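You operate a simulated robot arm through the tools that you are given. There is no shell and no other tool.

Carry out the task below with a simulated robot arm. There is one attempt and no reset: what you move stays moved.

JOB
Put things in order on the top of the brown bench. At the end: the orange grease brush stands where the grey pad stood; the grey oil bottle (marked "Gear oil") from the top of the brown bench stands where the blue brush stood; the blue brush from the top of the brown bench is on the brown large carton (marked "Spares"); the grey pad is on the yellow board; whatever was shut is shut again. Leave all else as you found it, and nothing knocked over.

The check looks at the end state, three seconds after you hand in, the way a careful person would. Anything else that was tipped, shoved, dropped, spilled or broken makes it a failure.

ROBOT AND FRAMES
A 5-joint arm with a two-finger parallel gripper, fixed in place. Base frame: the origin is at the foot of the arm, x ahead of it, y to its left, z up; the work surface is at about z = 0. Lengths are in m, angles in degrees, forces in N, time in s.
With the tool pointing down near the work surface it reaches from about 0.26 to 0.6 m from the base axis. Its first joint turns from -66.0 to 66.0 degrees. The tool tilts only in the upright plane through the base axis and itself; it spins freely about its own axis. Payload 1.57 kg.
Tool frame: the origin (TCP) lies between the finger pads and is the grasp point; the fingertips stand 0.03 m ahead of it; z points along the fingers, y is the line along which they close. The gripper opens to 0.08 m. The fingers are 0.017 m wide and 0.012 m thick; the gripper's body (0.04 by 0.082 m) begins 0.08 m behind the TCP.
Orientation is that of the tool frame in the base frame, as a unit quaternion [x, y, z, w]. With the fingers straight down and closing along the base's y, the tool's x points along the base's -x, its y along +y and its z along -z.

CONTROLS
- The arm moves only by the tool apply_moves. Its argument "motion" is a list of rows, each a list of 3 entries, a list of its own where there are three numbers: the shift along the base's x, y, z in m, then the turn, a rotation vector about the base's x, y, z in degrees, then the gripper command, from -1 (shut) to 1 (fully open), values between in proportion. In form: [[[tx, ty, tz], [wx, wy, wz], fingers], ...]. A call has 1 to 20 rows; each row is the pose to reach, as a shift and turn from the pose commanded when the call began. A row lasts 0.2 s, in which the tool goes at most 0.05 m and 8.6 degrees; a call with a longer step from one row to the next is refused whole, and so is a gripper value outside its range. Where a pose cannot be reached the arm comes as near as it can. A force on the tool above 40 N (or 10 N above the force at the start of the call, whichever is more), or a blocked arm, ends the call early, and 0.2 s more pass. The fingers move at their own pace (about 0.153 m/s each) and stop on an object; they squeeze with about 38 N. The grip force told is the motor's: it shows also when the fingers shut on nothing. Time passes only in rows, and 0.2 s behind the last, so rows that repeat a pose let the fingers close. It gives the time, the measured TCP pose, the force on the tool (base axes), the opening and the grip force at its end, in the units of the frame above (readings bear some noise), with the torque about the TCP (base axes, N m) and any sound that the robot's microphone picked up.
- Cameras (640 x 400 px; columns grow to the right, rows downward): "scene" is fixed at [0.0392, 0.3921, 0.529]; the picture's right is [-0.75, -0.66, 0.00], its down [-0.35, 0.40, -0.85] and it looks along [0.56, -0.64, -0.53] (base axes); focal length 300 px, centre (320, 200). "wrist" rides on the gripper at [0.072, -0.007, -0.122] in the tool frame; the picture's right is [0.09, 1.00, 0.00], its down [-0.84, 0.08, -0.54] and it looks along [-0.54, 0.05, 0.84] (tool axes); focal length 238 px, centre (320, 200). There is no depth. A picture from a camera that has moved, and an enlarged one, comes with that camera's place and axes in the base frame and with its lens.
- get_image(camera): a new picture of that camera. The clock stands still meanwhile.
- zoom(camera, box): a new picture of the part [left, top, right, bottom] of that camera's present view, enlarged. The clock stands still meanwhile.
- finish_job(): hands the job in; it is judged then, once.

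Places have to be worked out from the pictures, the camera data and where the tool is seen. Open the gripper and draw the arm clear of the work before you hand the job in, unless the task says otherwise.

The tools are called after "Call:" as name(argument=value, ...) on one line, values as JSON. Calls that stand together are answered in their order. apply_moves: Moves the arm, as the interface text tells. Its arguments: {"type":"object","properties":{"motion":{"type":"array","items":{"type":"array"}}},"required":["motion"]} The other tools are called the same way: get_image (camera) takes a picture; zoom (camera, box) takes an enlarged picture of a part of a camera's view; finish_job () hands the job in.

At the start:

```text
time_s: 0.0
position: [0.3311, -0.2873, 0.3538]
tool_rot: [0.0, 1.0, 0.0, 0.0]
ft_force: [-1.2, -1.2, -0.1]
wrist_torque: [0.03, -0.02, -0.03]
finger_gap: 0.08
finger_force: 0.0
```

scene: 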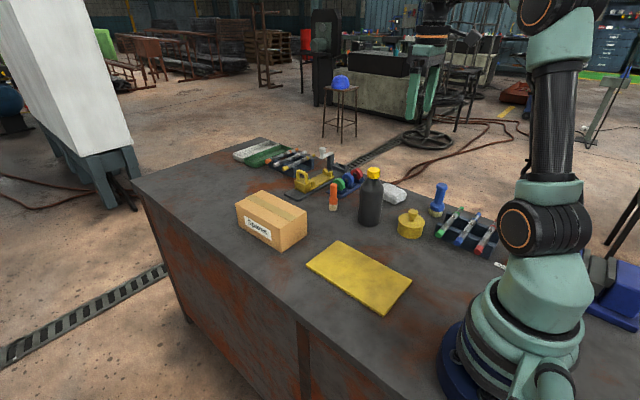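
wrist: 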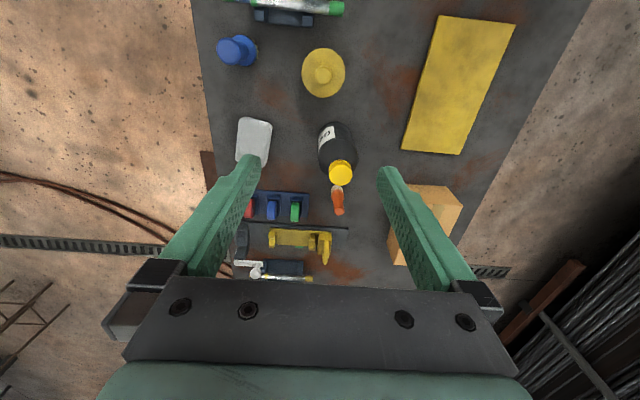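

I'll take a closer look at the objects on the bench before planning anything.

Call:
zoom(camera="scene", box=[220, 130, 380, 230])

Call:
zoom(camera="scene", box=[340, 150, 500, 250])

Call:
zoom(camera="scene", box=[220, 170, 420, 320])

Call:
zoom(camera="wrist", box=[190, 0, 390, 125])

Call:
zoom(camera="wrist", box=[200, 100, 400, 285])

```text
4.00 times, centred on (300, 180) of scene
camera zoom: at [0.0392, 0.3921, 0.529], right [-0.75, -0.66, 0.0], down [-0.35, 0.4, -0.85], along [0.56, -0.64, -0.53], focal length 1202 px, centre (400, 280)
```

zoom: 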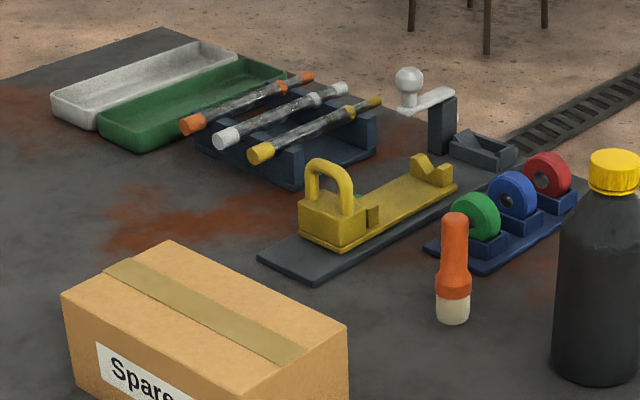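

```text
4.00 times, centred on (420, 200) of scene
camera zoom: at [0.0392, 0.3921, 0.529], right [-0.75, -0.66, 0.0], down [-0.35, 0.4, -0.85], along [0.56, -0.64, -0.53], focal length 1202 px, centre (-80, 200)
```

zoom: 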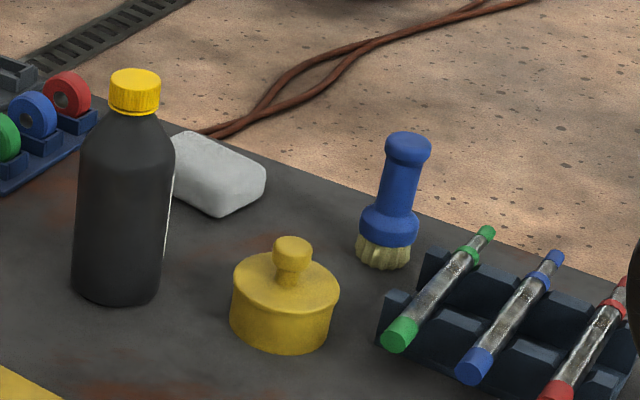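

```text
2.67 times, centred on (320, 245) of scene
camera zoom: at [0.0392, 0.3921, 0.529], right [-0.75, -0.66, 0.0], down [-0.35, 0.4, -0.85], along [0.56, -0.64, -0.53], focal length 801 px, centre (320, 80)
```

zoom: 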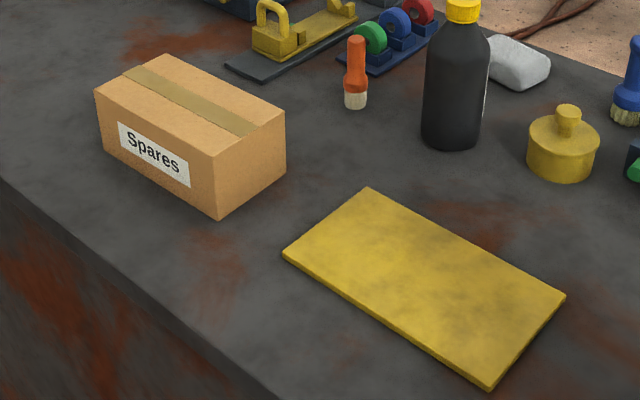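

```text
3.20 times, centred on (290, 62) of wrist
camera zoom: at [0.2587, -0.293, 0.4753], right [-0.09, 1.0, 0.0], down [0.84, 0.08, 0.54], along [0.54, 0.05, -0.84], focal length 763 px, centre (416, 640)
```

zoom: 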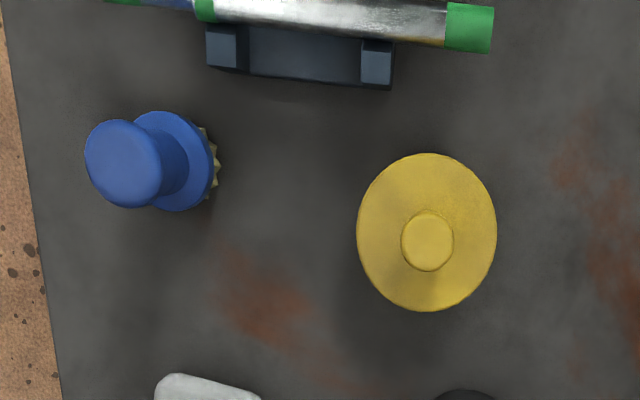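

```text
2.16 times, centred on (300, 192) of wrist
camera zoom: at [0.2587, -0.293, 0.4753], right [-0.09, 1.0, 0.0], down [0.84, 0.08, 0.54], along [0.54, 0.05, -0.84], focal length 515 px, centre (363, 216)
```

zoom: 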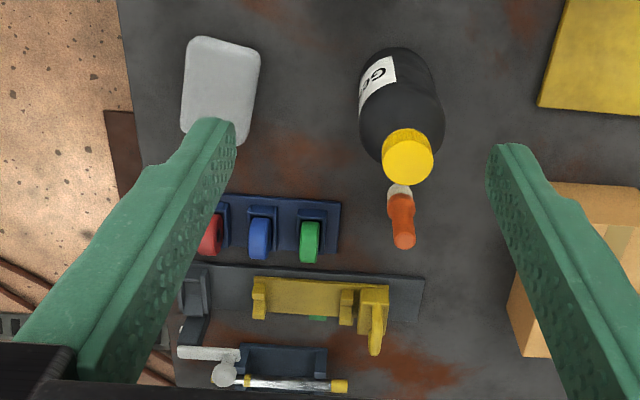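

The key objects are visible. By my estimates:

| Object | Estimated position |
|---|---|
| Orange brush | about (0.53, -0.235) |
| Bottle | (0.405, -0.249) |
| Grey pad | (0.42, -0.407) |
| Blue brush | (0.272, -0.414) |
| Board | x 0.20–0.416, y -0.11–0.01 |
| Carton top | about (0.585, -0.03, 0.08) |

I'll move the wrist camera nearer the grey pad, staying above everything, to refine these.

Call:
apply_moves(motion=[[[0.008, -0.02, -0.03], [0, 0, 0], 1], [[0.016, -0.04, -0.06], [0, 0, 0], 1], [[0.024, -0.06, -0.09], [0, 0, 0], 1], [[0.03, -0.083, -0.12], [0, 0, 0], 1], [[0.03, -0.083, -0.12], [0, 0, 0], 1]])

Call:
get_image(camera="wrist")

Call:
get_image(camera="scene")

```text
time_s: 1.2
position: [0.3594, -0.3687, 0.2335]
tool_rot: [0.001, 1.0, 0.0, 0.0]
ft_force: [0.3, 0.1, -0.2]
wrist_torque: [-0.03, 0.0, -0.01]
finger_gap: 0.0799
finger_force: 0.0
```

```text
taken
camera wrist: at [0.2892, -0.3751, 0.3557], right [-0.09, 1.0, 0.0], down [0.84, 0.08, 0.54], along [0.54, 0.05, -0.84], focal length 238 px, centre (320, 200)
```

wrist: 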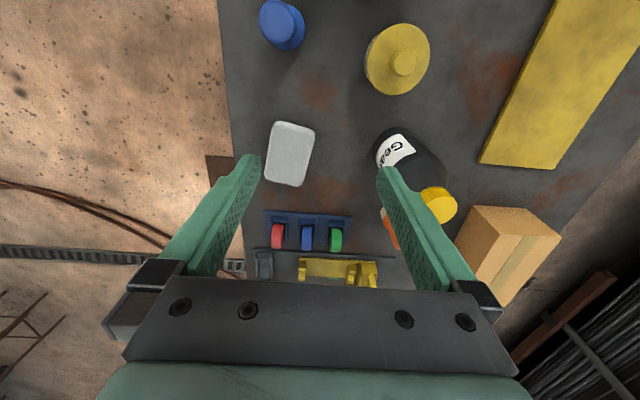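

```text
taken
```

scene: 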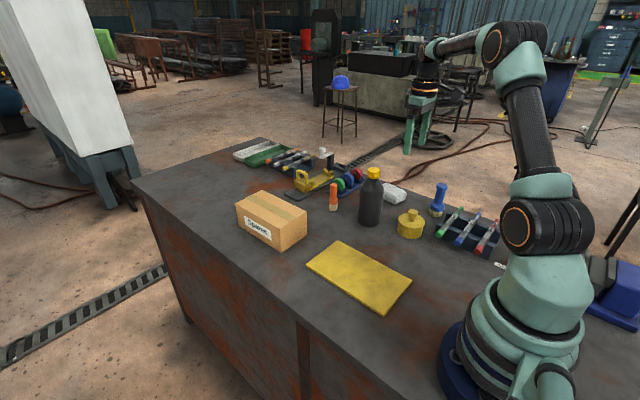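

The pad is clearly visible between the fingers' view lines. I'll zoom in to measure its outline.

Call:
zoom(camera="wrist", box=[220, 90, 380, 210])

Call:
zoom(camera="scene", box=[350, 150, 470, 240])

```text
3.33 times, centred on (300, 150) of wrist
camera zoom: at [0.2892, -0.3751, 0.3557], right [-0.09, 1.0, 0.0], down [0.84, 0.08, 0.54], along [0.54, 0.05, -0.84], focal length 794 px, centre (387, 367)
```

zoom: 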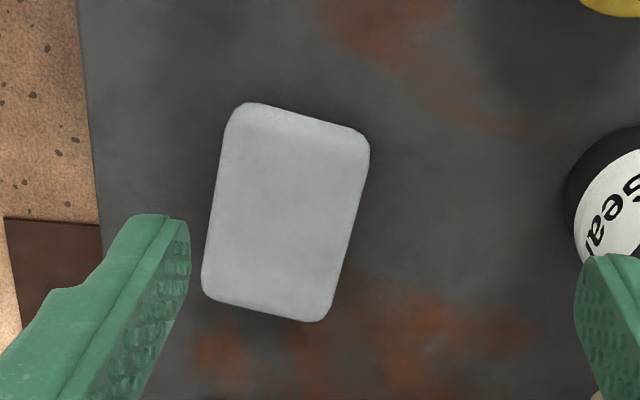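

```text
4.44 times, centred on (410, 195) of scene
camera zoom: at [0.0392, 0.3921, 0.529], right [-0.75, -0.66, 0.0], down [-0.35, 0.4, -0.85], along [0.56, -0.64, -0.53], focal length 1336 px, centre (-80, 222)
```

zoom: 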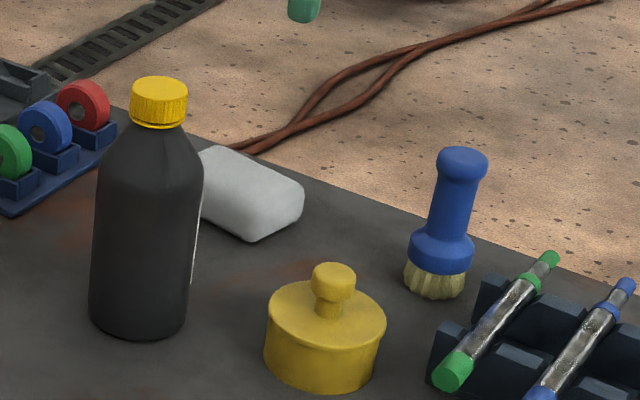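

The pad measures about 0.09 × 0.056 m and is centred near (0.425, -0.408), with its long axis turned about -9.5° from x. I'll move above it with the spin aligned and the fingers open, and check the reach.

Call:
apply_moves(motion=[[[0.016, -0.01, -0.03], [0, 0, -3], 1], [[0.032, -0.02, -0.06], [0, 0, -6], 1], [[0.048, -0.03, -0.09], [0, 0, -9.5], 1], [[0.064, -0.038, -0.12], [0, 0, -9.5], 1], [[0.064, -0.038, -0.144], [0, 0, -9.5], 1], [[0.064, -0.038, -0.144], [0, 0, -9.5], 1]])

Call:
get_image(camera="wrist")

Call:
zoom(camera="scene", box=[320, 110, 480, 230])

```text
time_s: 2.6
position: [0.4228, -0.4088, 0.0889]
tool_rot: [0.084, 0.996, -0.001, 0.0]
ft_force: [0.8, 0.6, 0.3]
wrist_torque: [0.0, -0.01, 0.01]
finger_gap: 0.0801
finger_force: 0.1
```

```text
taken
camera wrist: at [0.3515, -0.4023, 0.2105], right [0.07, 1.0, 0.0], down [0.84, -0.06, 0.54], along [0.54, -0.04, -0.84], focal length 238 px, centre (320, 200)
```

wrist: 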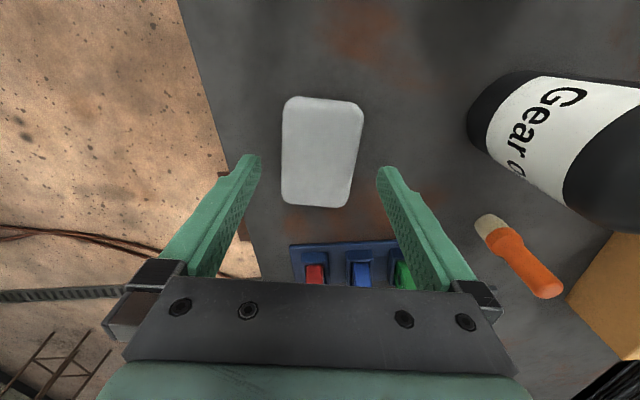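

```text
3.33 times, centred on (400, 170) of scene
camera zoom: at [0.0392, 0.3921, 0.529], right [-0.75, -0.66, 0.0], down [-0.35, 0.4, -0.85], along [0.56, -0.64, -0.53], focal length 1002 px, centre (53, 300)
```

zoom: 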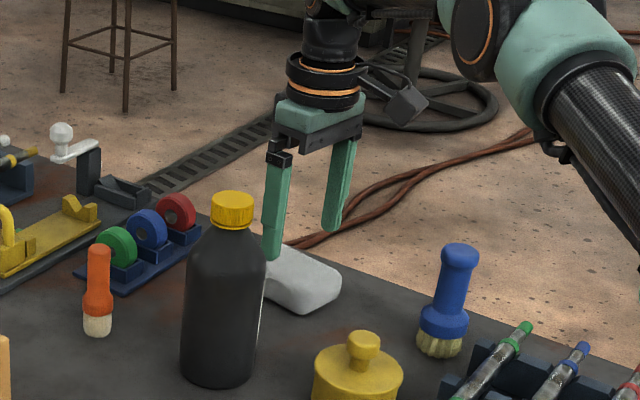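

The pad centre refines to (0.428, -0.408) and the fingers straddle it evenly. I'll descend until the fingertips are about 6 mm above the bench, without closing yet.

Call:
apply_moves(motion=[[[0.003, 0.001, -0.02], [0, 0, 0], 1], [[0.003, 0.001, -0.038], [0, 0, 0], 1], [[0.003, 0.001, -0.052], [0, 0, 0], 1], [[0.003, 0.001, -0.052], [0, 0, 0], 1]])

Call:
zoom(camera="scene", box=[320, 110, 480, 230])

Call:
get_image(camera="wrist")

```text
time_s: 3.6
position: [0.4259, -0.4051, 0.0353]
tool_rot: [0.083, 0.997, 0.0, -0.001]
ft_force: [0.1, -0.3, 0.0]
wrist_torque: [0.01, 0.02, -0.02]
finger_gap: 0.08
finger_force: 0.1
```

```text
3.33 times, centred on (400, 170) of scene
camera zoom: at [0.0392, 0.3921, 0.529], right [-0.75, -0.66, 0.0], down [-0.35, 0.4, -0.85], along [0.56, -0.64, -0.53], focal length 1002 px, centre (53, 300)
```

zoom: 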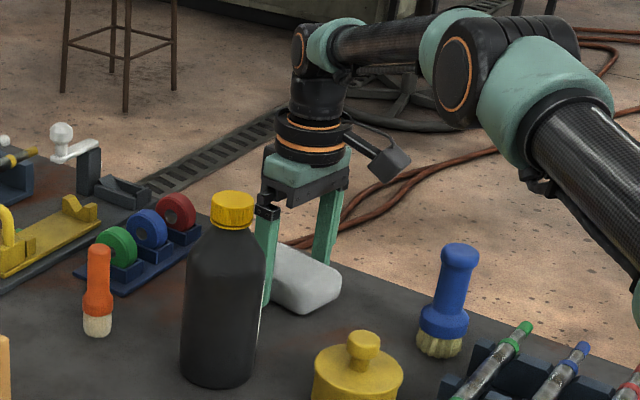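

```text
taken
camera wrist: at [0.3551, -0.3999, 0.1578], right [0.07, 1.0, 0.0], down [0.84, -0.06, 0.54], along [0.54, -0.04, -0.84], focal length 238 px, centre (320, 200)
```

wrist: 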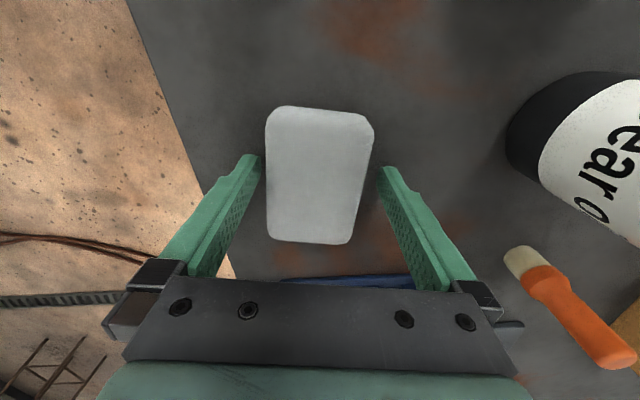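

The fingers straddle the pad with a gap on both sides, so I'll close on it.

Call:
apply_moves(motion=[[[0, 0, 0], [0, 0, 0], 0.3], [[0, 0, 0], [0, 0, 0], -1], [[0, 0, 0], [0, 0, 0], -1], [[0, 0, 0], [0, 0, 0], -1]])

```text
time_s: 4.6
position: [0.4267, -0.4064, 0.037]
tool_rot: [0.082, 0.997, 0.0, 0.0]
ft_force: [0.0, -0.6, 0.3]
wrist_torque: [-0.1, -0.06, -0.02]
finger_gap: 0.0609
finger_force: 38.4
```

The pad is held, with a gap of 0.061 m and a force of 38 N. Next I'll lift it straight up.

Call:
apply_moves(motion=[[[0, 0, 0.03], [0, 0, 0], -1], [[0, 0, 0.06], [0, 0, 0], -1], [[-0.01, 0.01, 0.1], [0, 0, 0], -1], [[-0.03, 0.02, 0.14], [0, 0, 0], -1], [[-0.06, 0.03, 0.17], [0, 0, 0], -1], [[-0.08, 0.04, 0.2], [0, 0, 0], -1], [[-0.09, 0.05, 0.23], [0, 0, 0], -1], [[-0.09, 0.05, 0.23], [0, 0, 0], -1]])

Call:
get_image(camera="wrist")

Call:
get_image(camera="scene")

```text
time_s: 6.4
position: [0.3346, -0.3566, 0.2671]
tool_rot: [0.083, 0.997, 0.0, 0.001]
ft_force: [0.3, 0.1, -1.0]
wrist_torque: [-0.01, 0.01, 0.0]
finger_gap: 0.0612
finger_force: 38.0
```

```text
taken
camera wrist: at [0.2635, -0.3501, 0.3896], right [0.07, 1.0, 0.0], down [0.84, -0.06, 0.54], along [0.54, -0.04, -0.84], focal length 238 px, centre (320, 200)
```

wrist: 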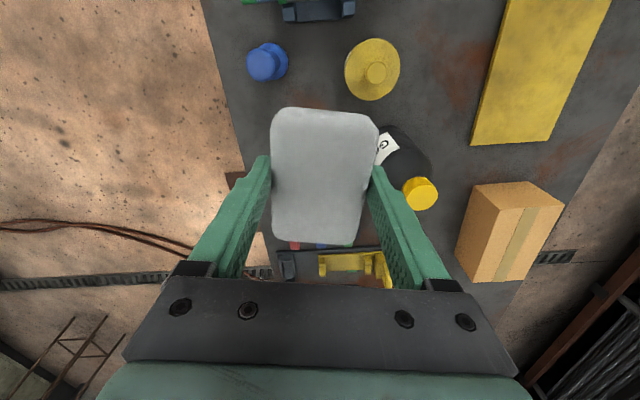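

```text
taken
```

scene: 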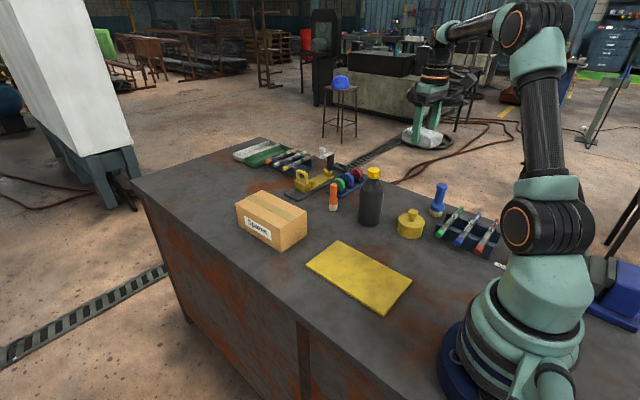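

The pad is secure and held high. I'll carry it over to the board at z≈0.27, well above the bottle, and square it up on the way.

Call:
apply_moves(motion=[[[-0.004, 0.045, 0], [0, 0, 1.5], -1], [[-0.008, 0.09, 0], [0, 0, 3], -1], [[-0.012, 0.135, 0], [0, 0, 4.5], -1], [[-0.016, 0.18, 0], [0, 0, 6], -1], [[-0.02, 0.225, 0], [0, 0, 7.5], -1], [[-0.023, 0.27, -0.01], [0, 0, 9], -1], [[-0.023, 0.308, -0.03], [0, 0, 9], -1], [[-0.023, 0.308, -0.07], [0, 0, 9], -1], [[-0.023, 0.308, -0.11], [0, 0, 9], -1], [[-0.023, 0.308, -0.11], [0, 0, 9], -1]])

Call:
get_image(camera="wrist")

Call:
get_image(camera="scene")

```text
time_s: 8.6
position: [0.3116, -0.0512, 0.1588]
tool_rot: [0.004, 1.0, 0.0, 0.0]
ft_force: [0.6, -1.0, -1.6]
wrist_torque: [0.03, -0.02, -0.03]
finger_gap: 0.0606
finger_force: 38.4
```

```text
taken
camera wrist: at [0.2406, -0.0563, 0.2806], right [-0.08, 1.0, 0.0], down [0.84, 0.07, 0.54], along [0.54, 0.05, -0.84], focal length 238 px, centre (320, 200)
```

wrist: 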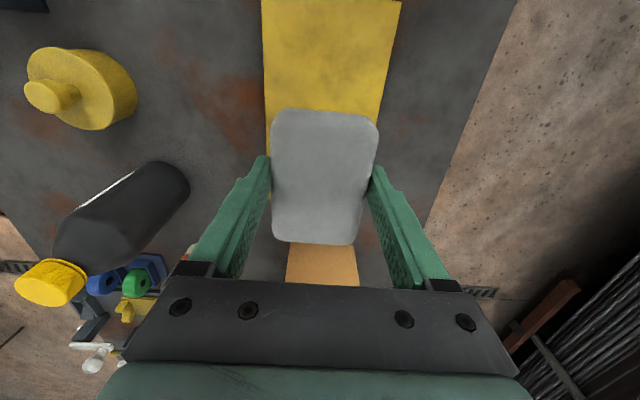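

```text
taken
```

scene: 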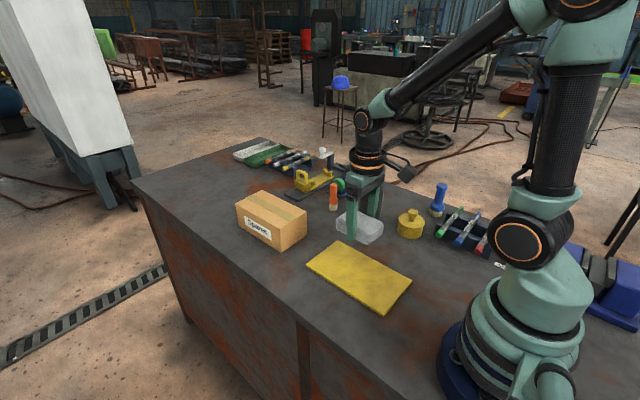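

The pad hangs over the board near its centre. I'll lower it to just above the board, then creep down in small steps while watching the force.

Call:
apply_moves(motion=[[[0, 0.002, -0.03], [0, 0, 0], -1], [[0, 0.002, -0.06], [0, 0, 0], -1], [[0, 0.002, -0.085], [0, 0, 0], -1], [[0, 0.002, -0.1], [0, 0, 0], -1], [[0, 0.002, -0.1], [0, 0, 0], -1]])

Call:
zoom(camera="scene", box=[290, 180, 430, 320])

```text
time_s: 9.8
position: [0.3121, -0.0472, 0.0565]
tool_rot: [0.004, 1.0, 0.0, -0.001]
ft_force: [0.7, 0.8, -0.9]
wrist_torque: [0.02, 0.04, 0.02]
finger_gap: 0.0608
finger_force: 37.8
```

```text
2.86 times, centred on (360, 250) of scene
camera zoom: at [0.0392, 0.3921, 0.529], right [-0.75, -0.66, 0.0], down [-0.35, 0.4, -0.85], along [0.56, -0.64, -0.53], focal length 859 px, centre (206, 57)
```

zoom: 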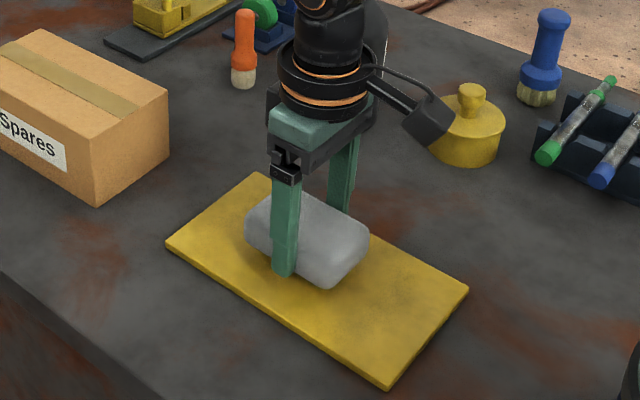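

The pad is about a centimetre above the board, so I'll creep down.

Call:
apply_moves(motion=[[[0, 0, -0.003], [0, 0, 0], -1], [[0, 0, -0.006], [0, 0, 0], -1], [[0, 0, -0.006], [0, 0, 0], -1]])

```text
time_s: 10.6
position: [0.3124, -0.0477, 0.0515]
tool_rot: [0.004, 1.0, 0.0, 0.0]
ft_force: [0.0, 0.1, -1.4]
wrist_torque: [-0.01, 0.0, 0.01]
finger_gap: 0.0608
finger_force: 38.3
```

There's no contact at z=0.0515, so I'll continue in 2 mm steps.

Call:
apply_moves(motion=[[[0, 0, -0.002], [0, 0, 0], -1], [[0, 0, -0.003], [0, 0, 0], -1], [[0, 0, -0.003], [0, 0, 0], -1]])

Call:
zoom(camera="scene", box=[320, 210, 400, 270])

```text
time_s: 11.4
position: [0.3133, -0.0488, 0.0474]
tool_rot: [0.005, 1.0, 0.0, 0.0]
ft_force: [0.8, -0.1, -0.1]
wrist_torque: [0.02, -0.03, 0.0]
finger_gap: 0.0608
finger_force: 38.1
```

```text
6.67 times, centred on (360, 240) of scene
camera zoom: at [0.0392, 0.3921, 0.529], right [-0.75, -0.66, 0.0], down [-0.35, 0.4, -0.85], along [0.56, -0.64, -0.53], focal length 2004 px, centre (53, -67)
```

zoom: 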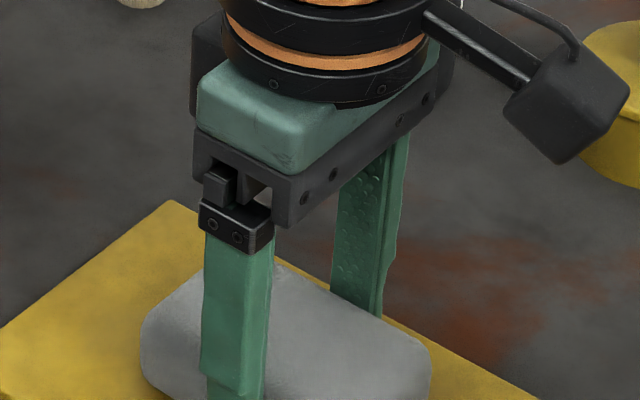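

The force is still small and within noise, so I'll take a bit more descent.

Call:
apply_moves(motion=[[[0, 0, -0.0015], [0, 0, 0], -1], [[0, 0, -0.002], [0, 0, 0], -1], [[0, 0, -0.002], [0, 0, 0], -1]])

Call:
zoom(camera="scene", box=[320, 230, 400, 290])

```text
time_s: 12.2
position: [0.3136, -0.0474, 0.0468]
tool_rot: [0.004, 1.0, 0.0, 0.0]
ft_force: [-1.0, -0.5, 0.0]
wrist_torque: [0.0, -0.03, 0.03]
finger_gap: 0.0609
finger_force: 38.5
```

```text
6.67 times, centred on (360, 260) of scene
camera zoom: at [0.0392, 0.3921, 0.529], right [-0.75, -0.66, 0.0], down [-0.35, 0.4, -0.85], along [0.56, -0.64, -0.53], focal length 2004 px, centre (53, -200)
```

zoom: 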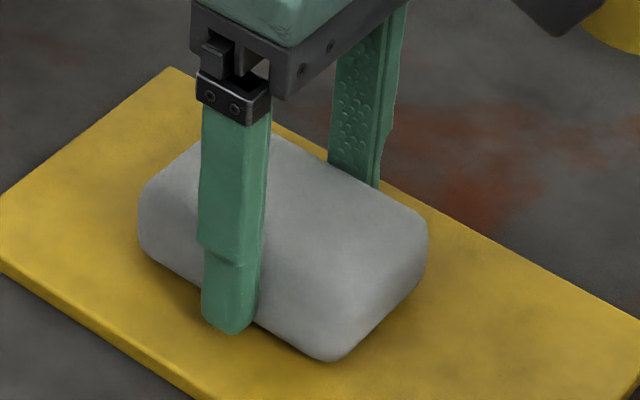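

The weight reading has gone to about zero, so the pad is close to touching. One more millimetre or two should confirm it.

Call:
apply_moves(motion=[[[0, 0, -0.001], [0, 0, 0], -1], [[0, 0, -0.002], [0, 0, 0], -1], [[0, 0, -0.002], [0, 0, 0], -1]])

```text
time_s: 13.0
position: [0.3131, -0.0471, 0.0448]
tool_rot: [0.005, 1.0, 0.0, -0.001]
ft_force: [-0.9, -0.6, 1.8]
wrist_torque: [0.01, -0.12, -0.03]
finger_gap: 0.061
finger_force: 38.0
```

The force turned to +1.8 N upward, so the pad is resting on the board. I'll release it and rise straight up.

Call:
apply_moves(motion=[[[0, 0, 0], [0, 0, 0], 0.7], [[0, 0, 0], [0, 0, 0], 1], [[0, 0, 0], [0, 0, 0], 1], [[0, 0, 0.03], [0, 0, 0], 1], [[0, 0, 0.07], [0, 0, 0], 1], [[0, 0, 0.11], [0, 0, 0], 1], [[0, 0, 0.15], [0, 0, 0], 1], [[0, 0, 0.19], [0, 0, 0], 1], [[0, 0, 0.22], [0, 0, 0], 1], [[0, 0, 0.22], [0, 0, 0], 1]])

Call:
get_image(camera="scene")

Call:
get_image(camera="wrist")

```text
time_s: 15.2
position: [0.3141, -0.0465, 0.2649]
tool_rot: [0.004, 1.0, 0.0, 0.0]
ft_force: [0.4, 0.3, 1.0]
wrist_torque: [0.0, -0.01, -0.01]
finger_gap: 0.08
finger_force: 0.0
```

```text
taken
```

scene: 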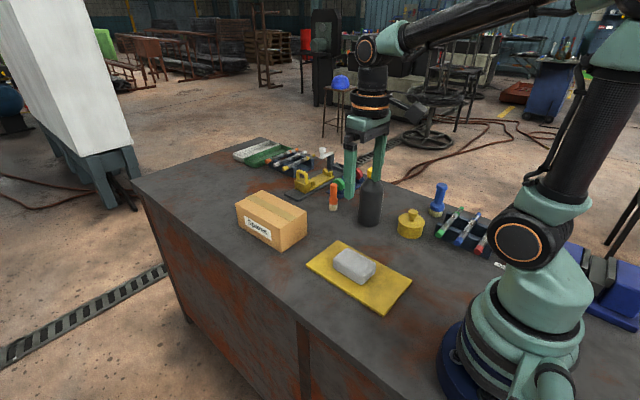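

```text
taken
camera wrist: at [0.2422, -0.0526, 0.3863], right [-0.08, 1.0, 0.0], down [0.84, 0.07, 0.54], along [0.54, 0.05, -0.84], focal length 238 px, centre (320, 200)
```

wrist: 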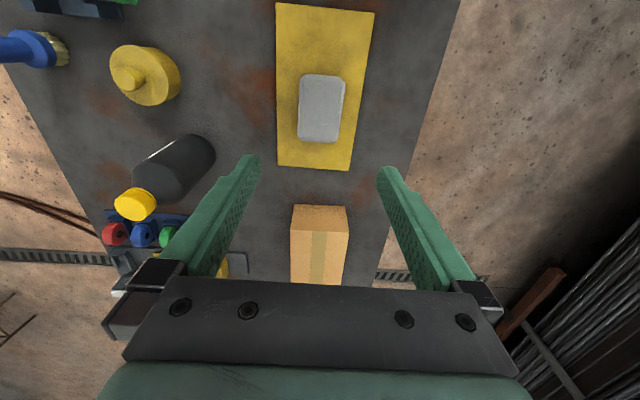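

The pad sits on the board. While I'm here, I'll measure the carton top from this view.

Call:
zoom(camera="wrist", box=[240, 190, 400, 290])

Call:
zoom(camera="scene", box=[220, 170, 340, 260])

```text
4.00 times, centred on (320, 240) of wrist
camera zoom: at [0.2422, -0.0526, 0.3863], right [-0.08, 1.0, 0.0], down [0.84, 0.07, 0.54], along [0.54, 0.05, -0.84], focal length 953 px, centre (320, 40)
```

zoom: 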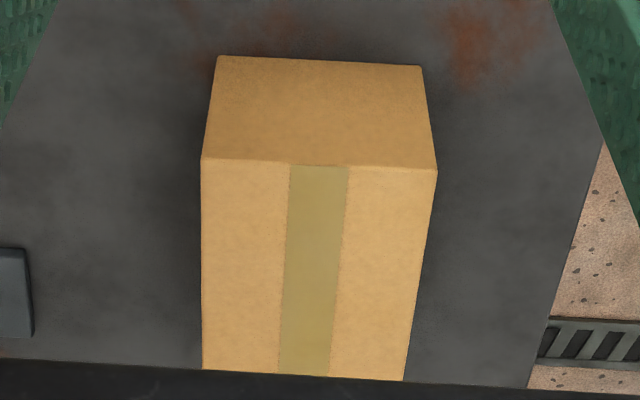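

```text
4.44 times, centred on (280, 215) of scene
camera zoom: at [0.0392, 0.3921, 0.529], right [-0.75, -0.66, 0.0], down [-0.35, 0.4, -0.85], along [0.56, -0.64, -0.53], focal length 1336 px, centre (498, 133)
```

zoom: 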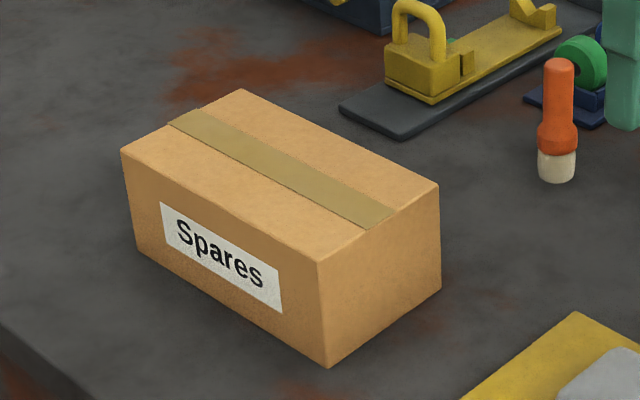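

The carton top is at z≈0.081 with its near edge at x≈0.50, spanning y -0.08 to 0.018. I'll test whether the arm can hold the tool vertical over (0.55, -0.032) at carrying height before I pick the brush.

Call:
apply_moves(motion=[[[0.045, 0.003, 0], [0, 0, 0], 1], [[0.09, 0.006, 0], [0, 0, 0], 1], [[0.135, 0.009, 0], [0, 0, 0], 1], [[0.18, 0.012, -0.01], [0, 0, 0], 1], [[0.22, 0.015, -0.02], [0, 0, 0], 1], [[0.235, 0.015, -0.03], [0, 0, 0], 1], [[0.235, 0.015, -0.03], [0, 0, 0], 1]])

Call:
get_image(camera="wrist")

```text
time_s: 16.8
position: [0.5509, -0.0328, 0.2325]
tool_rot: [0.004, 1.0, 0.0, 0.001]
ft_force: [-0.3, 0.2, 0.1]
wrist_torque: [0.01, -0.01, -0.01]
finger_gap: 0.0802
finger_force: 0.1
```

```text
taken
camera wrist: at [0.4786, -0.0381, 0.3557], right [-0.08, 1.0, 0.0], down [0.84, 0.07, 0.54], along [0.54, 0.05, -0.84], focal length 238 px, centre (320, 200)
```

wrist: 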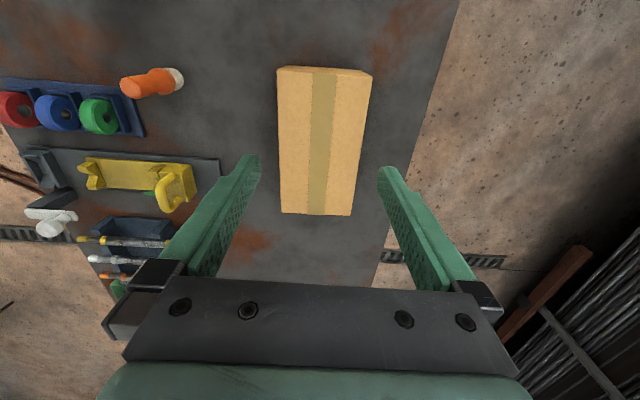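

The arm reaches there fully vertical. Carton top centre is about (0.589, -0.03). Next I'll travel high to a spot above the blue brush.

Call:
apply_moves(motion=[[[-0.025, -0.032, 0.01], [0, 0, 0], 1], [[-0.05, -0.064, 0.02], [0, 0, 0], 1], [[-0.075, -0.096, 0.03], [0, 0, 0], 1], [[-0.1, -0.128, 0.035], [0, 0, 0], 1], [[-0.125, -0.16, 0.035], [0, 0, 0], 1], [[-0.15, -0.192, 0.035], [0, 0, 0], 1], [[-0.175, -0.224, 0.035], [0, 0, 0], 1], [[-0.2, -0.256, 0.035], [0, 0, 0], 1], [[-0.225, -0.29, 0.03], [0, 0, 0], 1], [[-0.25, -0.325, 0.02], [0, 0, 0], 1], [[-0.27, -0.36, 0.0], [0, 0, 0], 1], [[-0.278, -0.381, -0.03], [0, 0, 0], 0.6], [[-0.278, -0.381, -0.03], [0, 0, 0], 0.6]])

Call:
get_image(camera="wrist")

Call:
zoom(camera="scene", box=[380, 110, 500, 240])

```text
time_s: 19.6
position: [0.2679, -0.4145, 0.2012]
tool_rot: [0.005, 1.0, 0.0, 0.0]
ft_force: [-0.2, -0.2, 0.1]
wrist_torque: [-0.04, 0.0, 0.02]
finger_gap: 0.0642
finger_force: 0.0
```

```text
taken
camera wrist: at [0.1982, -0.4202, 0.3238], right [-0.08, 1.0, 0.0], down [0.84, 0.07, 0.54], along [0.54, 0.04, -0.84], focal length 238 px, centre (320, 200)
```

wrist: 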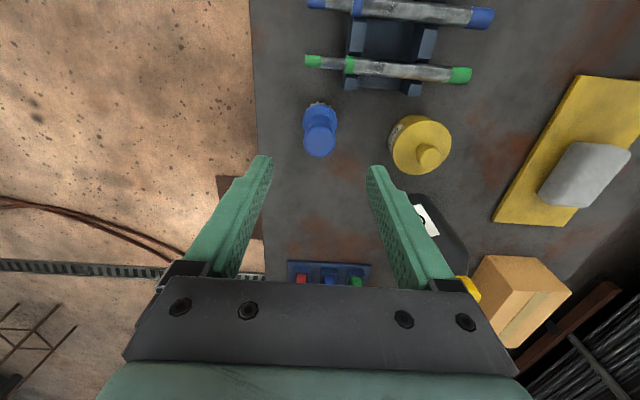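

```text
3.08 times, centred on (440, 175) of scene
camera zoom: at [0.0392, 0.392, 0.529], right [-0.75, -0.66, 0.0], down [-0.35, 0.4, -0.85], along [0.56, -0.64, -0.53], focal length 925 px, centre (-49, 277)
```

zoom: 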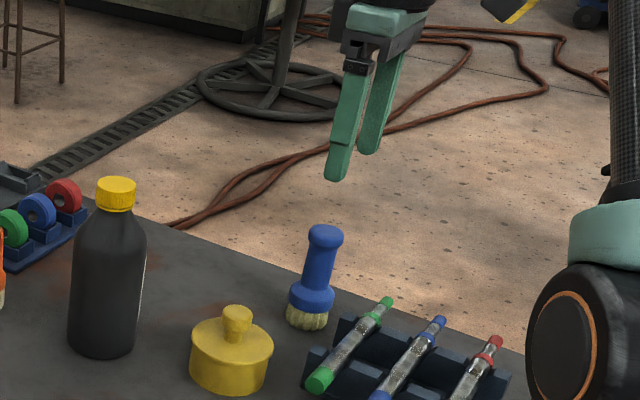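

Call:
zoom(camera="wrist", box=[250, 40, 410, 180])

```text
2.86 times, centred on (330, 110) of wrist
camera zoom: at [0.1982, -0.4202, 0.3238], right [-0.08, 1.0, 0.0], down [0.84, 0.07, 0.54], along [0.54, 0.04, -0.84], focal length 681 px, centre (291, 457)
```

zoom: 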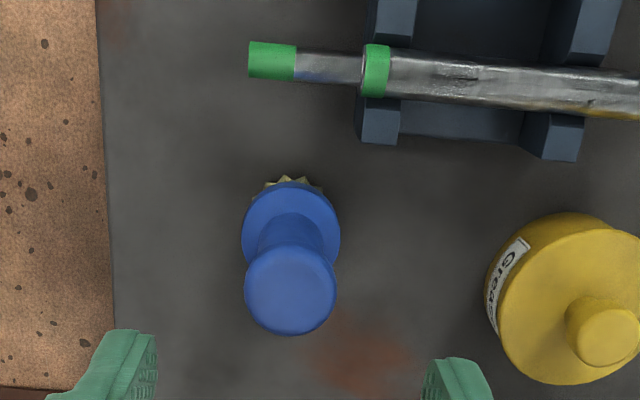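

From close up the blue brush is at (0.276, -0.414), with its knob top at z≈0.097. I'll centre over it and descend part-way before checking again.

Call:
apply_moves(motion=[[[0.004, -0.001, -0.02], [0, 0, 0], 0.6], [[0.004, -0.001, -0.05], [0, 0, 0], 0.6], [[0.004, -0.001, -0.07], [0, 0, 0], 0.6], [[0.004, -0.001, -0.07], [0, 0, 0], 0.6]])

Call:
get_image(camera="wrist")

Call:
zoom(camera="scene", box=[380, 130, 500, 240])

```text
time_s: 20.6
position: [0.2738, -0.4152, 0.1336]
tool_rot: [0.003, 1.0, 0.0, 0.0]
ft_force: [-0.1, 1.1, 0.1]
wrist_torque: [0.04, 0.0, 0.02]
finger_gap: 0.064
finger_force: 0.1
```

```text
taken
camera wrist: at [0.2024, -0.4194, 0.2552], right [-0.08, 1.0, 0.0], down [0.84, 0.07, 0.54], along [0.54, 0.05, -0.84], focal length 238 px, centre (320, 200)
```

wrist: 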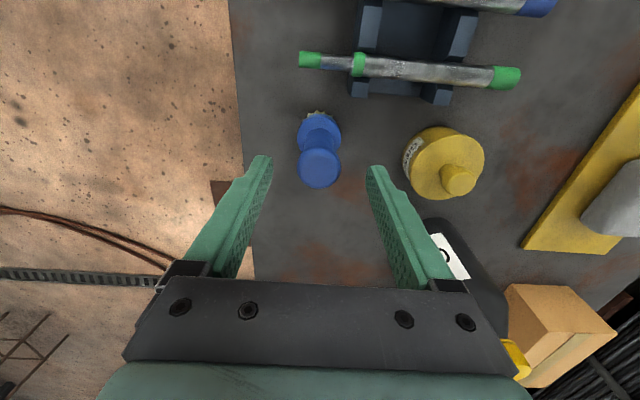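

```text
3.64 times, centred on (440, 185) of scene
camera zoom: at [0.0392, 0.3921, 0.529], right [-0.75, -0.66, 0.0], down [-0.35, 0.4, -0.85], along [0.56, -0.64, -0.53], focal length 1093 px, centre (-116, 254)
```

zoom: 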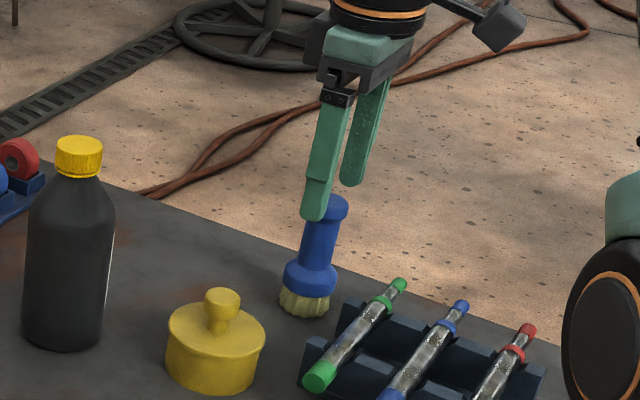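

The knob lines up with the finger midline. I'll lower to TCP z≈0.08, with the tips above the wide collar.

Call:
apply_moves(motion=[[[0.002, 0.001, -0.02], [0, 0, 0], 0.6], [[0.002, 0.001, -0.04], [0, 0, 0], 0.6], [[0.002, 0.001, -0.054], [0, 0, 0], 0.6], [[0.002, 0.001, -0.054], [0, 0, 0], 0.6]])

Call:
get_image(camera="wrist")

Call:
zoom(camera="scene", box=[390, 140, 490, 230])

```text
time_s: 21.6
position: [0.2753, -0.4129, 0.079]
tool_rot: [0.005, 1.0, 0.001, -0.001]
ft_force: [-0.1, -1.2, -0.3]
wrist_torque: [0.03, 0.01, -0.02]
finger_gap: 0.0639
finger_force: 0.0
```

```text
taken
camera wrist: at [0.2048, -0.4177, 0.2012], right [-0.08, 1.0, 0.0], down [0.84, 0.07, 0.54], along [0.54, 0.04, -0.84], focal length 238 px, centre (320, 200)
```

wrist: 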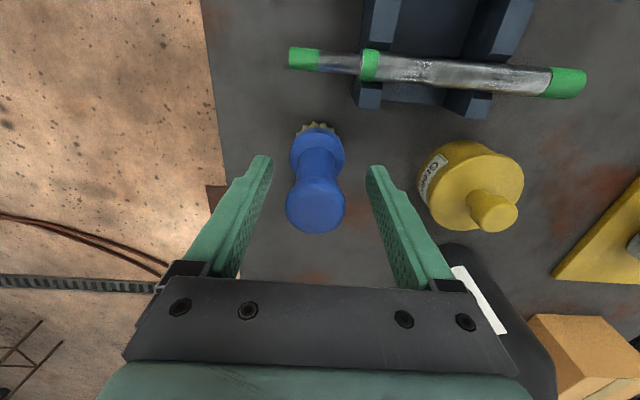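

```text
4.44 times, centred on (440, 185) of scene
camera zoom: at [0.0392, 0.3921, 0.529], right [-0.75, -0.66, 0.0], down [-0.35, 0.4, -0.85], along [0.56, -0.64, -0.53], focal length 1336 px, centre (-213, 267)
```

zoom: 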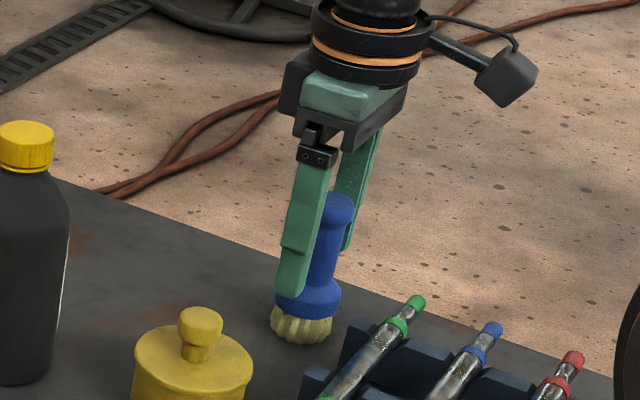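

The knob sits centred between the fingers and the tips are above the collar, so I'll close on it.

Call:
apply_moves(motion=[[[0, 0, 0], [0, 0, 0], 0.3], [[0, 0, 0], [0, 0, 0], 0.0], [[0, 0, 0], [0, 0, 0], -0.4], [[0, 0, 0], [0, 0, 0], -1], [[0, 0, 0], [0, 0, 0], -1]])

Call:
get_image(camera="wrist")

Call:
zoom(camera="scene", box=[390, 140, 490, 230])

```text
time_s: 22.8
position: [0.2762, -0.4121, 0.0789]
tool_rot: [0.005, 1.0, 0.0, 0.0]
ft_force: [0.9, -0.6, 1.4]
wrist_torque: [0.01, 0.01, 0.03]
finger_gap: 0.0262
finger_force: 36.9
```

```text
taken
camera wrist: at [0.2048, -0.4177, 0.2015], right [-0.08, 1.0, 0.0], down [0.84, 0.07, 0.54], along [0.54, 0.04, -0.84], focal length 238 px, centre (320, 200)
```

wrist: 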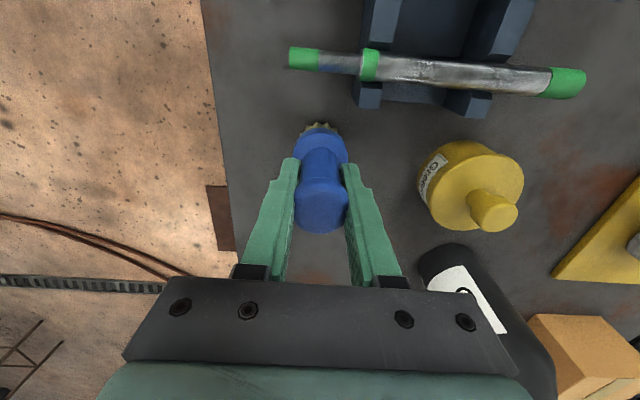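

```text
4.44 times, centred on (440, 185) of scene
camera zoom: at [0.0392, 0.3921, 0.529], right [-0.75, -0.66, 0.0], down [-0.35, 0.4, -0.85], along [0.56, -0.64, -0.53], focal length 1336 px, centre (-213, 267)
```

zoom: 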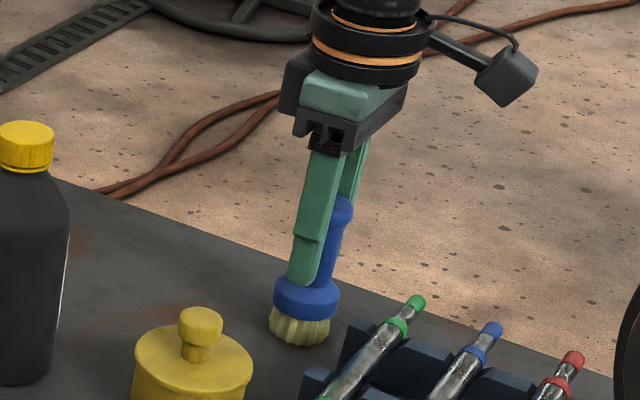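

The grip is firm on the handle (gap 0.026 m, 37 N). I'll lift straight up and then swing across at z≈0.29, clear of the bottle.

Call:
apply_moves(motion=[[[0, 0, 0.03], [0, 0, 0], -1], [[0, 0, 0.07], [0, 0, 0], -1], [[0, 0, 0.115], [0, 0, 0], -1], [[0, 0, 0.16], [0, 0, 0], -1], [[0, 0, 0.205], [0, 0, 0], -1], [[0.0117, 0.0447, 0.21], [0, 0, 0], -1], [[0.0234, 0.0894, 0.21], [0, 0, 0], -1], [[0.0351, 0.1341, 0.21], [0, 0, 0], -1], [[0.0468, 0.1788, 0.21], [0, 0, 0], -1], [[0.0585, 0.2235, 0.21], [0, 0, 0], -1], [[0.0702, 0.2682, 0.21], [0, 0, 0], -1], [[0.082, 0.313, 0.21], [0, 0, 0], -1], [[0.082, 0.313, 0.21], [0, 0, 0], -1]])

Call:
get_image(camera="wrist")

Call:
get_image(camera="scene")

```text
time_s: 25.6
position: [0.3582, -0.1008, 0.2883]
tool_rot: [0.005, 1.0, 0.0, 0.0]
ft_force: [-0.5, -0.2, -1.1]
wrist_torque: [0.05, 0.02, 0.0]
finger_gap: 0.0262
finger_force: 36.6
```

```text
taken
camera wrist: at [0.2883, -0.1057, 0.4111], right [-0.08, 1.0, 0.0], down [0.84, 0.07, 0.54], along [0.54, 0.05, -0.84], focal length 238 px, centre (320, 200)
```

wrist: 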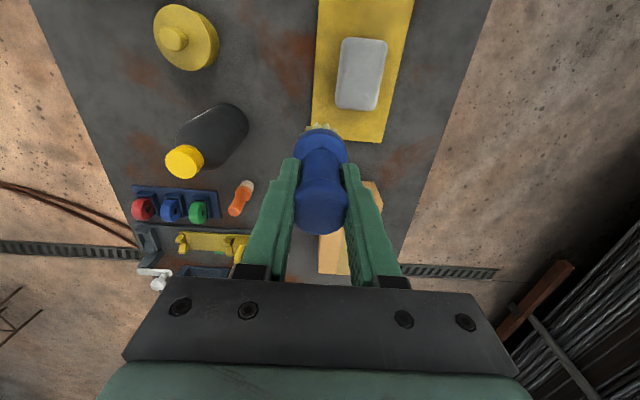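

```text
taken
```

scene: 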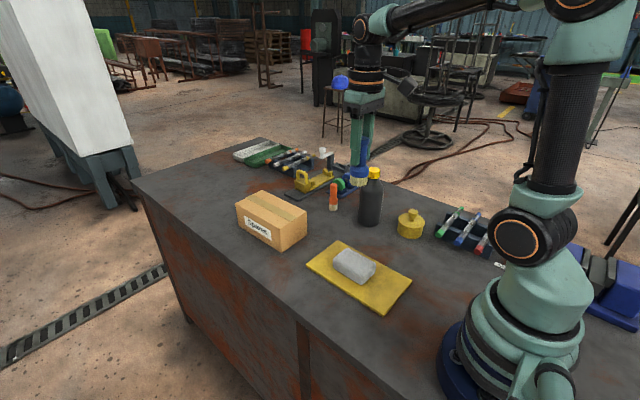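

The brush hangs upright. Next I'll move it over the carton top, with its bottom about 7 cm above it.

Call:
apply_moves(motion=[[[0.04, 0.014, -0.01], [0, 0, 0], -1], [[0.08, 0.028, -0.02], [0, 0, 0], -1], [[0.12, 0.042, -0.035], [0, 0, 0], -1], [[0.16, 0.056, -0.05], [0, 0, 0], -1], [[0.2, 0.069, -0.06], [0, 0, 0], -1], [[0.202, 0.069, -0.08], [0, 0, 0], -1], [[0.202, 0.069, -0.1], [0, 0, 0], -1], [[0.202, 0.069, -0.1], [0, 0, 0], -1]])

Call:
get_image(camera="wrist")

Call:
zoom(camera="scene", box=[200, 130, 360, 260])

```text
time_s: 27.4
position: [0.5593, -0.0307, 0.1903]
tool_rot: [0.005, 1.0, 0.0, 0.0]
ft_force: [0.2, -0.5, -0.3]
wrist_torque: [0.03, 0.0, 0.0]
finger_gap: 0.0262
finger_force: 36.5
```

```text
taken
camera wrist: at [0.4889, -0.0357, 0.3123], right [-0.08, 1.0, 0.0], down [0.84, 0.07, 0.54], along [0.54, 0.05, -0.84], focal length 238 px, centre (320, 200)
```

wrist: 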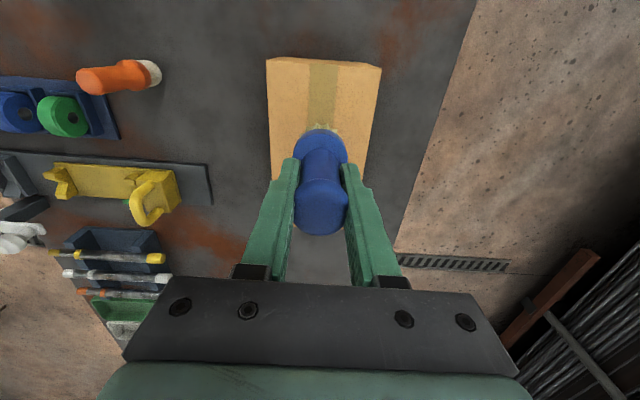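

```text
3.08 times, centred on (280, 195) of scene
camera zoom: at [0.0392, 0.3921, 0.529], right [-0.75, -0.66, 0.0], down [-0.35, 0.4, -0.85], along [0.56, -0.64, -0.53], focal length 925 px, centre (443, 215)
```

zoom: 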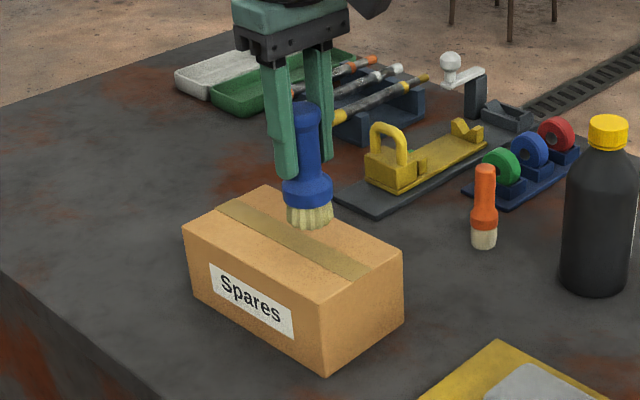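

The brush is above the middle of the carton. I'll lower to a few millimetres above it and then creep to contact.

Call:
apply_moves(motion=[[[0, 0, -0.01], [0, 0, 0], -1], [[0, 0, -0.018], [0, 0, 0], -1], [[0, 0, -0.023], [0, 0, 0], -1], [[0, 0, -0.023], [0, 0, 0], -1]])

Call:
zoom(camera="scene", box=[240, 150, 340, 230])

```text
time_s: 28.4
position: [0.5605, -0.0299, 0.1669]
tool_rot: [0.004, 1.0, 0.0, 0.001]
ft_force: [0.1, 0.9, -0.3]
wrist_torque: [0.03, 0.0, -0.03]
finger_gap: 0.0261
finger_force: 37.4
```

```text
5.00 times, centred on (290, 190) of scene
camera zoom: at [0.0392, 0.3921, 0.529], right [-0.75, -0.66, 0.0], down [-0.35, 0.4, -0.85], along [0.56, -0.64, -0.53], focal length 1503 px, centre (470, 250)
```

zoom: 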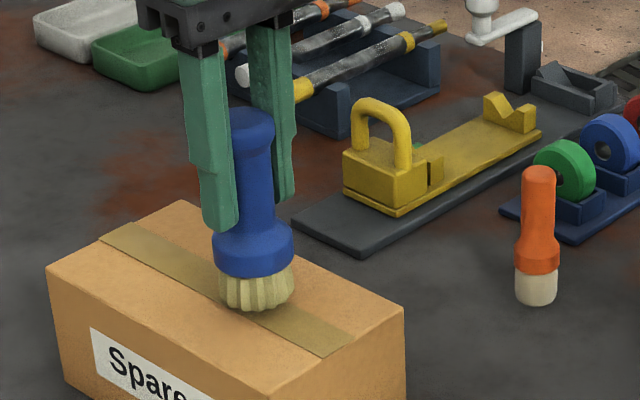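

There's no contact yet and the bristles are only a few millimetres above the carton, so I'll creep down.

Call:
apply_moves(motion=[[[0, 0, -0.002], [0, 0, 0], -1], [[0, 0, -0.003], [0, 0, 0], -1], [[0, 0, -0.003], [0, 0, 0], -1]])

```text
time_s: 29.2
position: [0.5613, -0.0298, 0.1641]
tool_rot: [0.004, 1.0, 0.0, 0.0]
ft_force: [-0.6, -0.3, -0.2]
wrist_torque: [-0.02, 0.01, -0.01]
finger_gap: 0.0264
finger_force: 37.2
```

Call:
apply_moves(motion=[[[0, 0, -0.001], [0, 0, 0], -1], [[0, 0, -0.002], [0, 0, 0], -1], [[0, 0, -0.002], [0, 0, 0], -1]])

Call:
zoom(camera="scene", box=[250, 170, 320, 230])

```text
time_s: 30.0
position: [0.5594, -0.0309, 0.162]
tool_rot: [0.005, 1.0, 0.0, 0.001]
ft_force: [-0.9, 0.5, -1.5]
wrist_torque: [0.02, 0.02, 0.0]
finger_gap: 0.0262
finger_force: 37.3
```

```text
6.67 times, centred on (285, 200) of scene
camera zoom: at [0.0392, 0.3921, 0.529], right [-0.75, -0.66, 0.0], down [-0.35, 0.4, -0.85], along [0.56, -0.64, -0.53], focal length 2004 px, centre (553, 200)
```

zoom: 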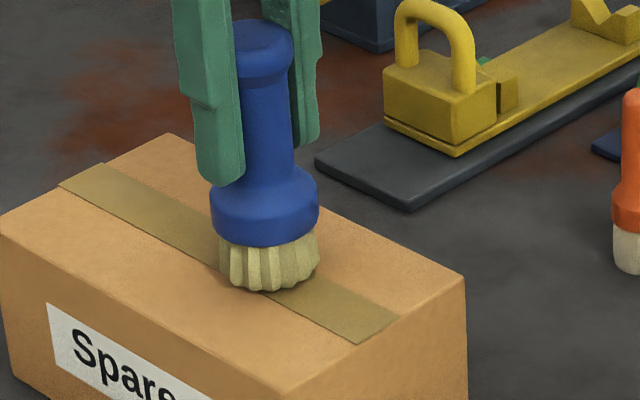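

The force reading shows no upward push yet, so I'll creep another 2 mm.

Call:
apply_moves(motion=[[[0, 0, -0.001], [0, 0, 0], -1], [[0, 0, -0.0015], [0, 0, 0], -1], [[0, 0, -0.0015], [0, 0, 0], -1]])

```text
time_s: 30.8
position: [0.5607, -0.0309, 0.1605]
tool_rot: [0.004, 1.0, 0.0, 0.0]
ft_force: [-0.2, -0.6, -1.0]
wrist_torque: [0.01, 0.02, 0.0]
finger_gap: 0.026
finger_force: 36.7
```

Call:
apply_moves(motion=[[[0, 0, -0.001], [0, 0, 0], -1], [[0, 0, -0.0015], [0, 0, 0], -1], [[0, 0, -0.0015], [0, 0, 0], -1]])

Call:
zoom(camera="scene", box=[250, 170, 320, 230])

```text
time_s: 31.6
position: [0.5611, -0.0306, 0.1591]
tool_rot: [0.005, 1.0, 0.0, 0.0]
ft_force: [-0.1, 1.0, -0.9]
wrist_torque: [-0.02, 0.01, 0.01]
finger_gap: 0.0262
finger_force: 36.6
```

```text
6.67 times, centred on (285, 200) of scene
camera zoom: at [0.0392, 0.3921, 0.529], right [-0.75, -0.66, 0.0], down [-0.35, 0.4, -0.85], along [0.56, -0.64, -0.53], focal length 2004 px, centre (553, 200)
```

zoom: 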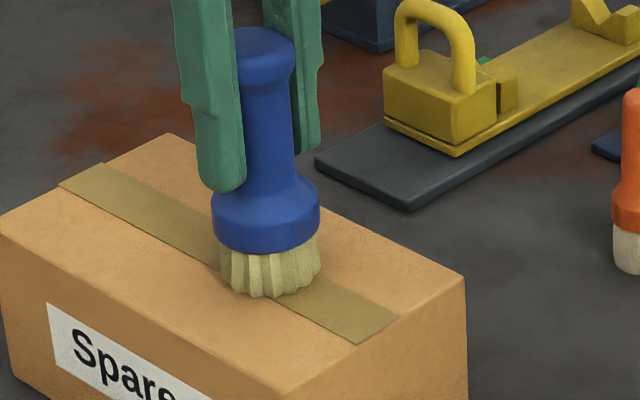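

Still no contact, so the carton top may be a couple of millimetres lower than I estimated. I'll continue carefully.

Call:
apply_moves(motion=[[[0, 0, -0.001], [0, 0, 0], -1], [[0, 0, -0.0015], [0, 0, 0], -1], [[0, 0, -0.0015], [0, 0, 0], -1]])

```text
time_s: 32.4
position: [0.5603, -0.0296, 0.1586]
tool_rot: [0.005, 1.0, 0.001, 0.001]
ft_force: [-3.4, 2.0, 11.6]
wrist_torque: [0.13, 0.28, 0.01]
finger_gap: 0.0263
finger_force: 38.1
```

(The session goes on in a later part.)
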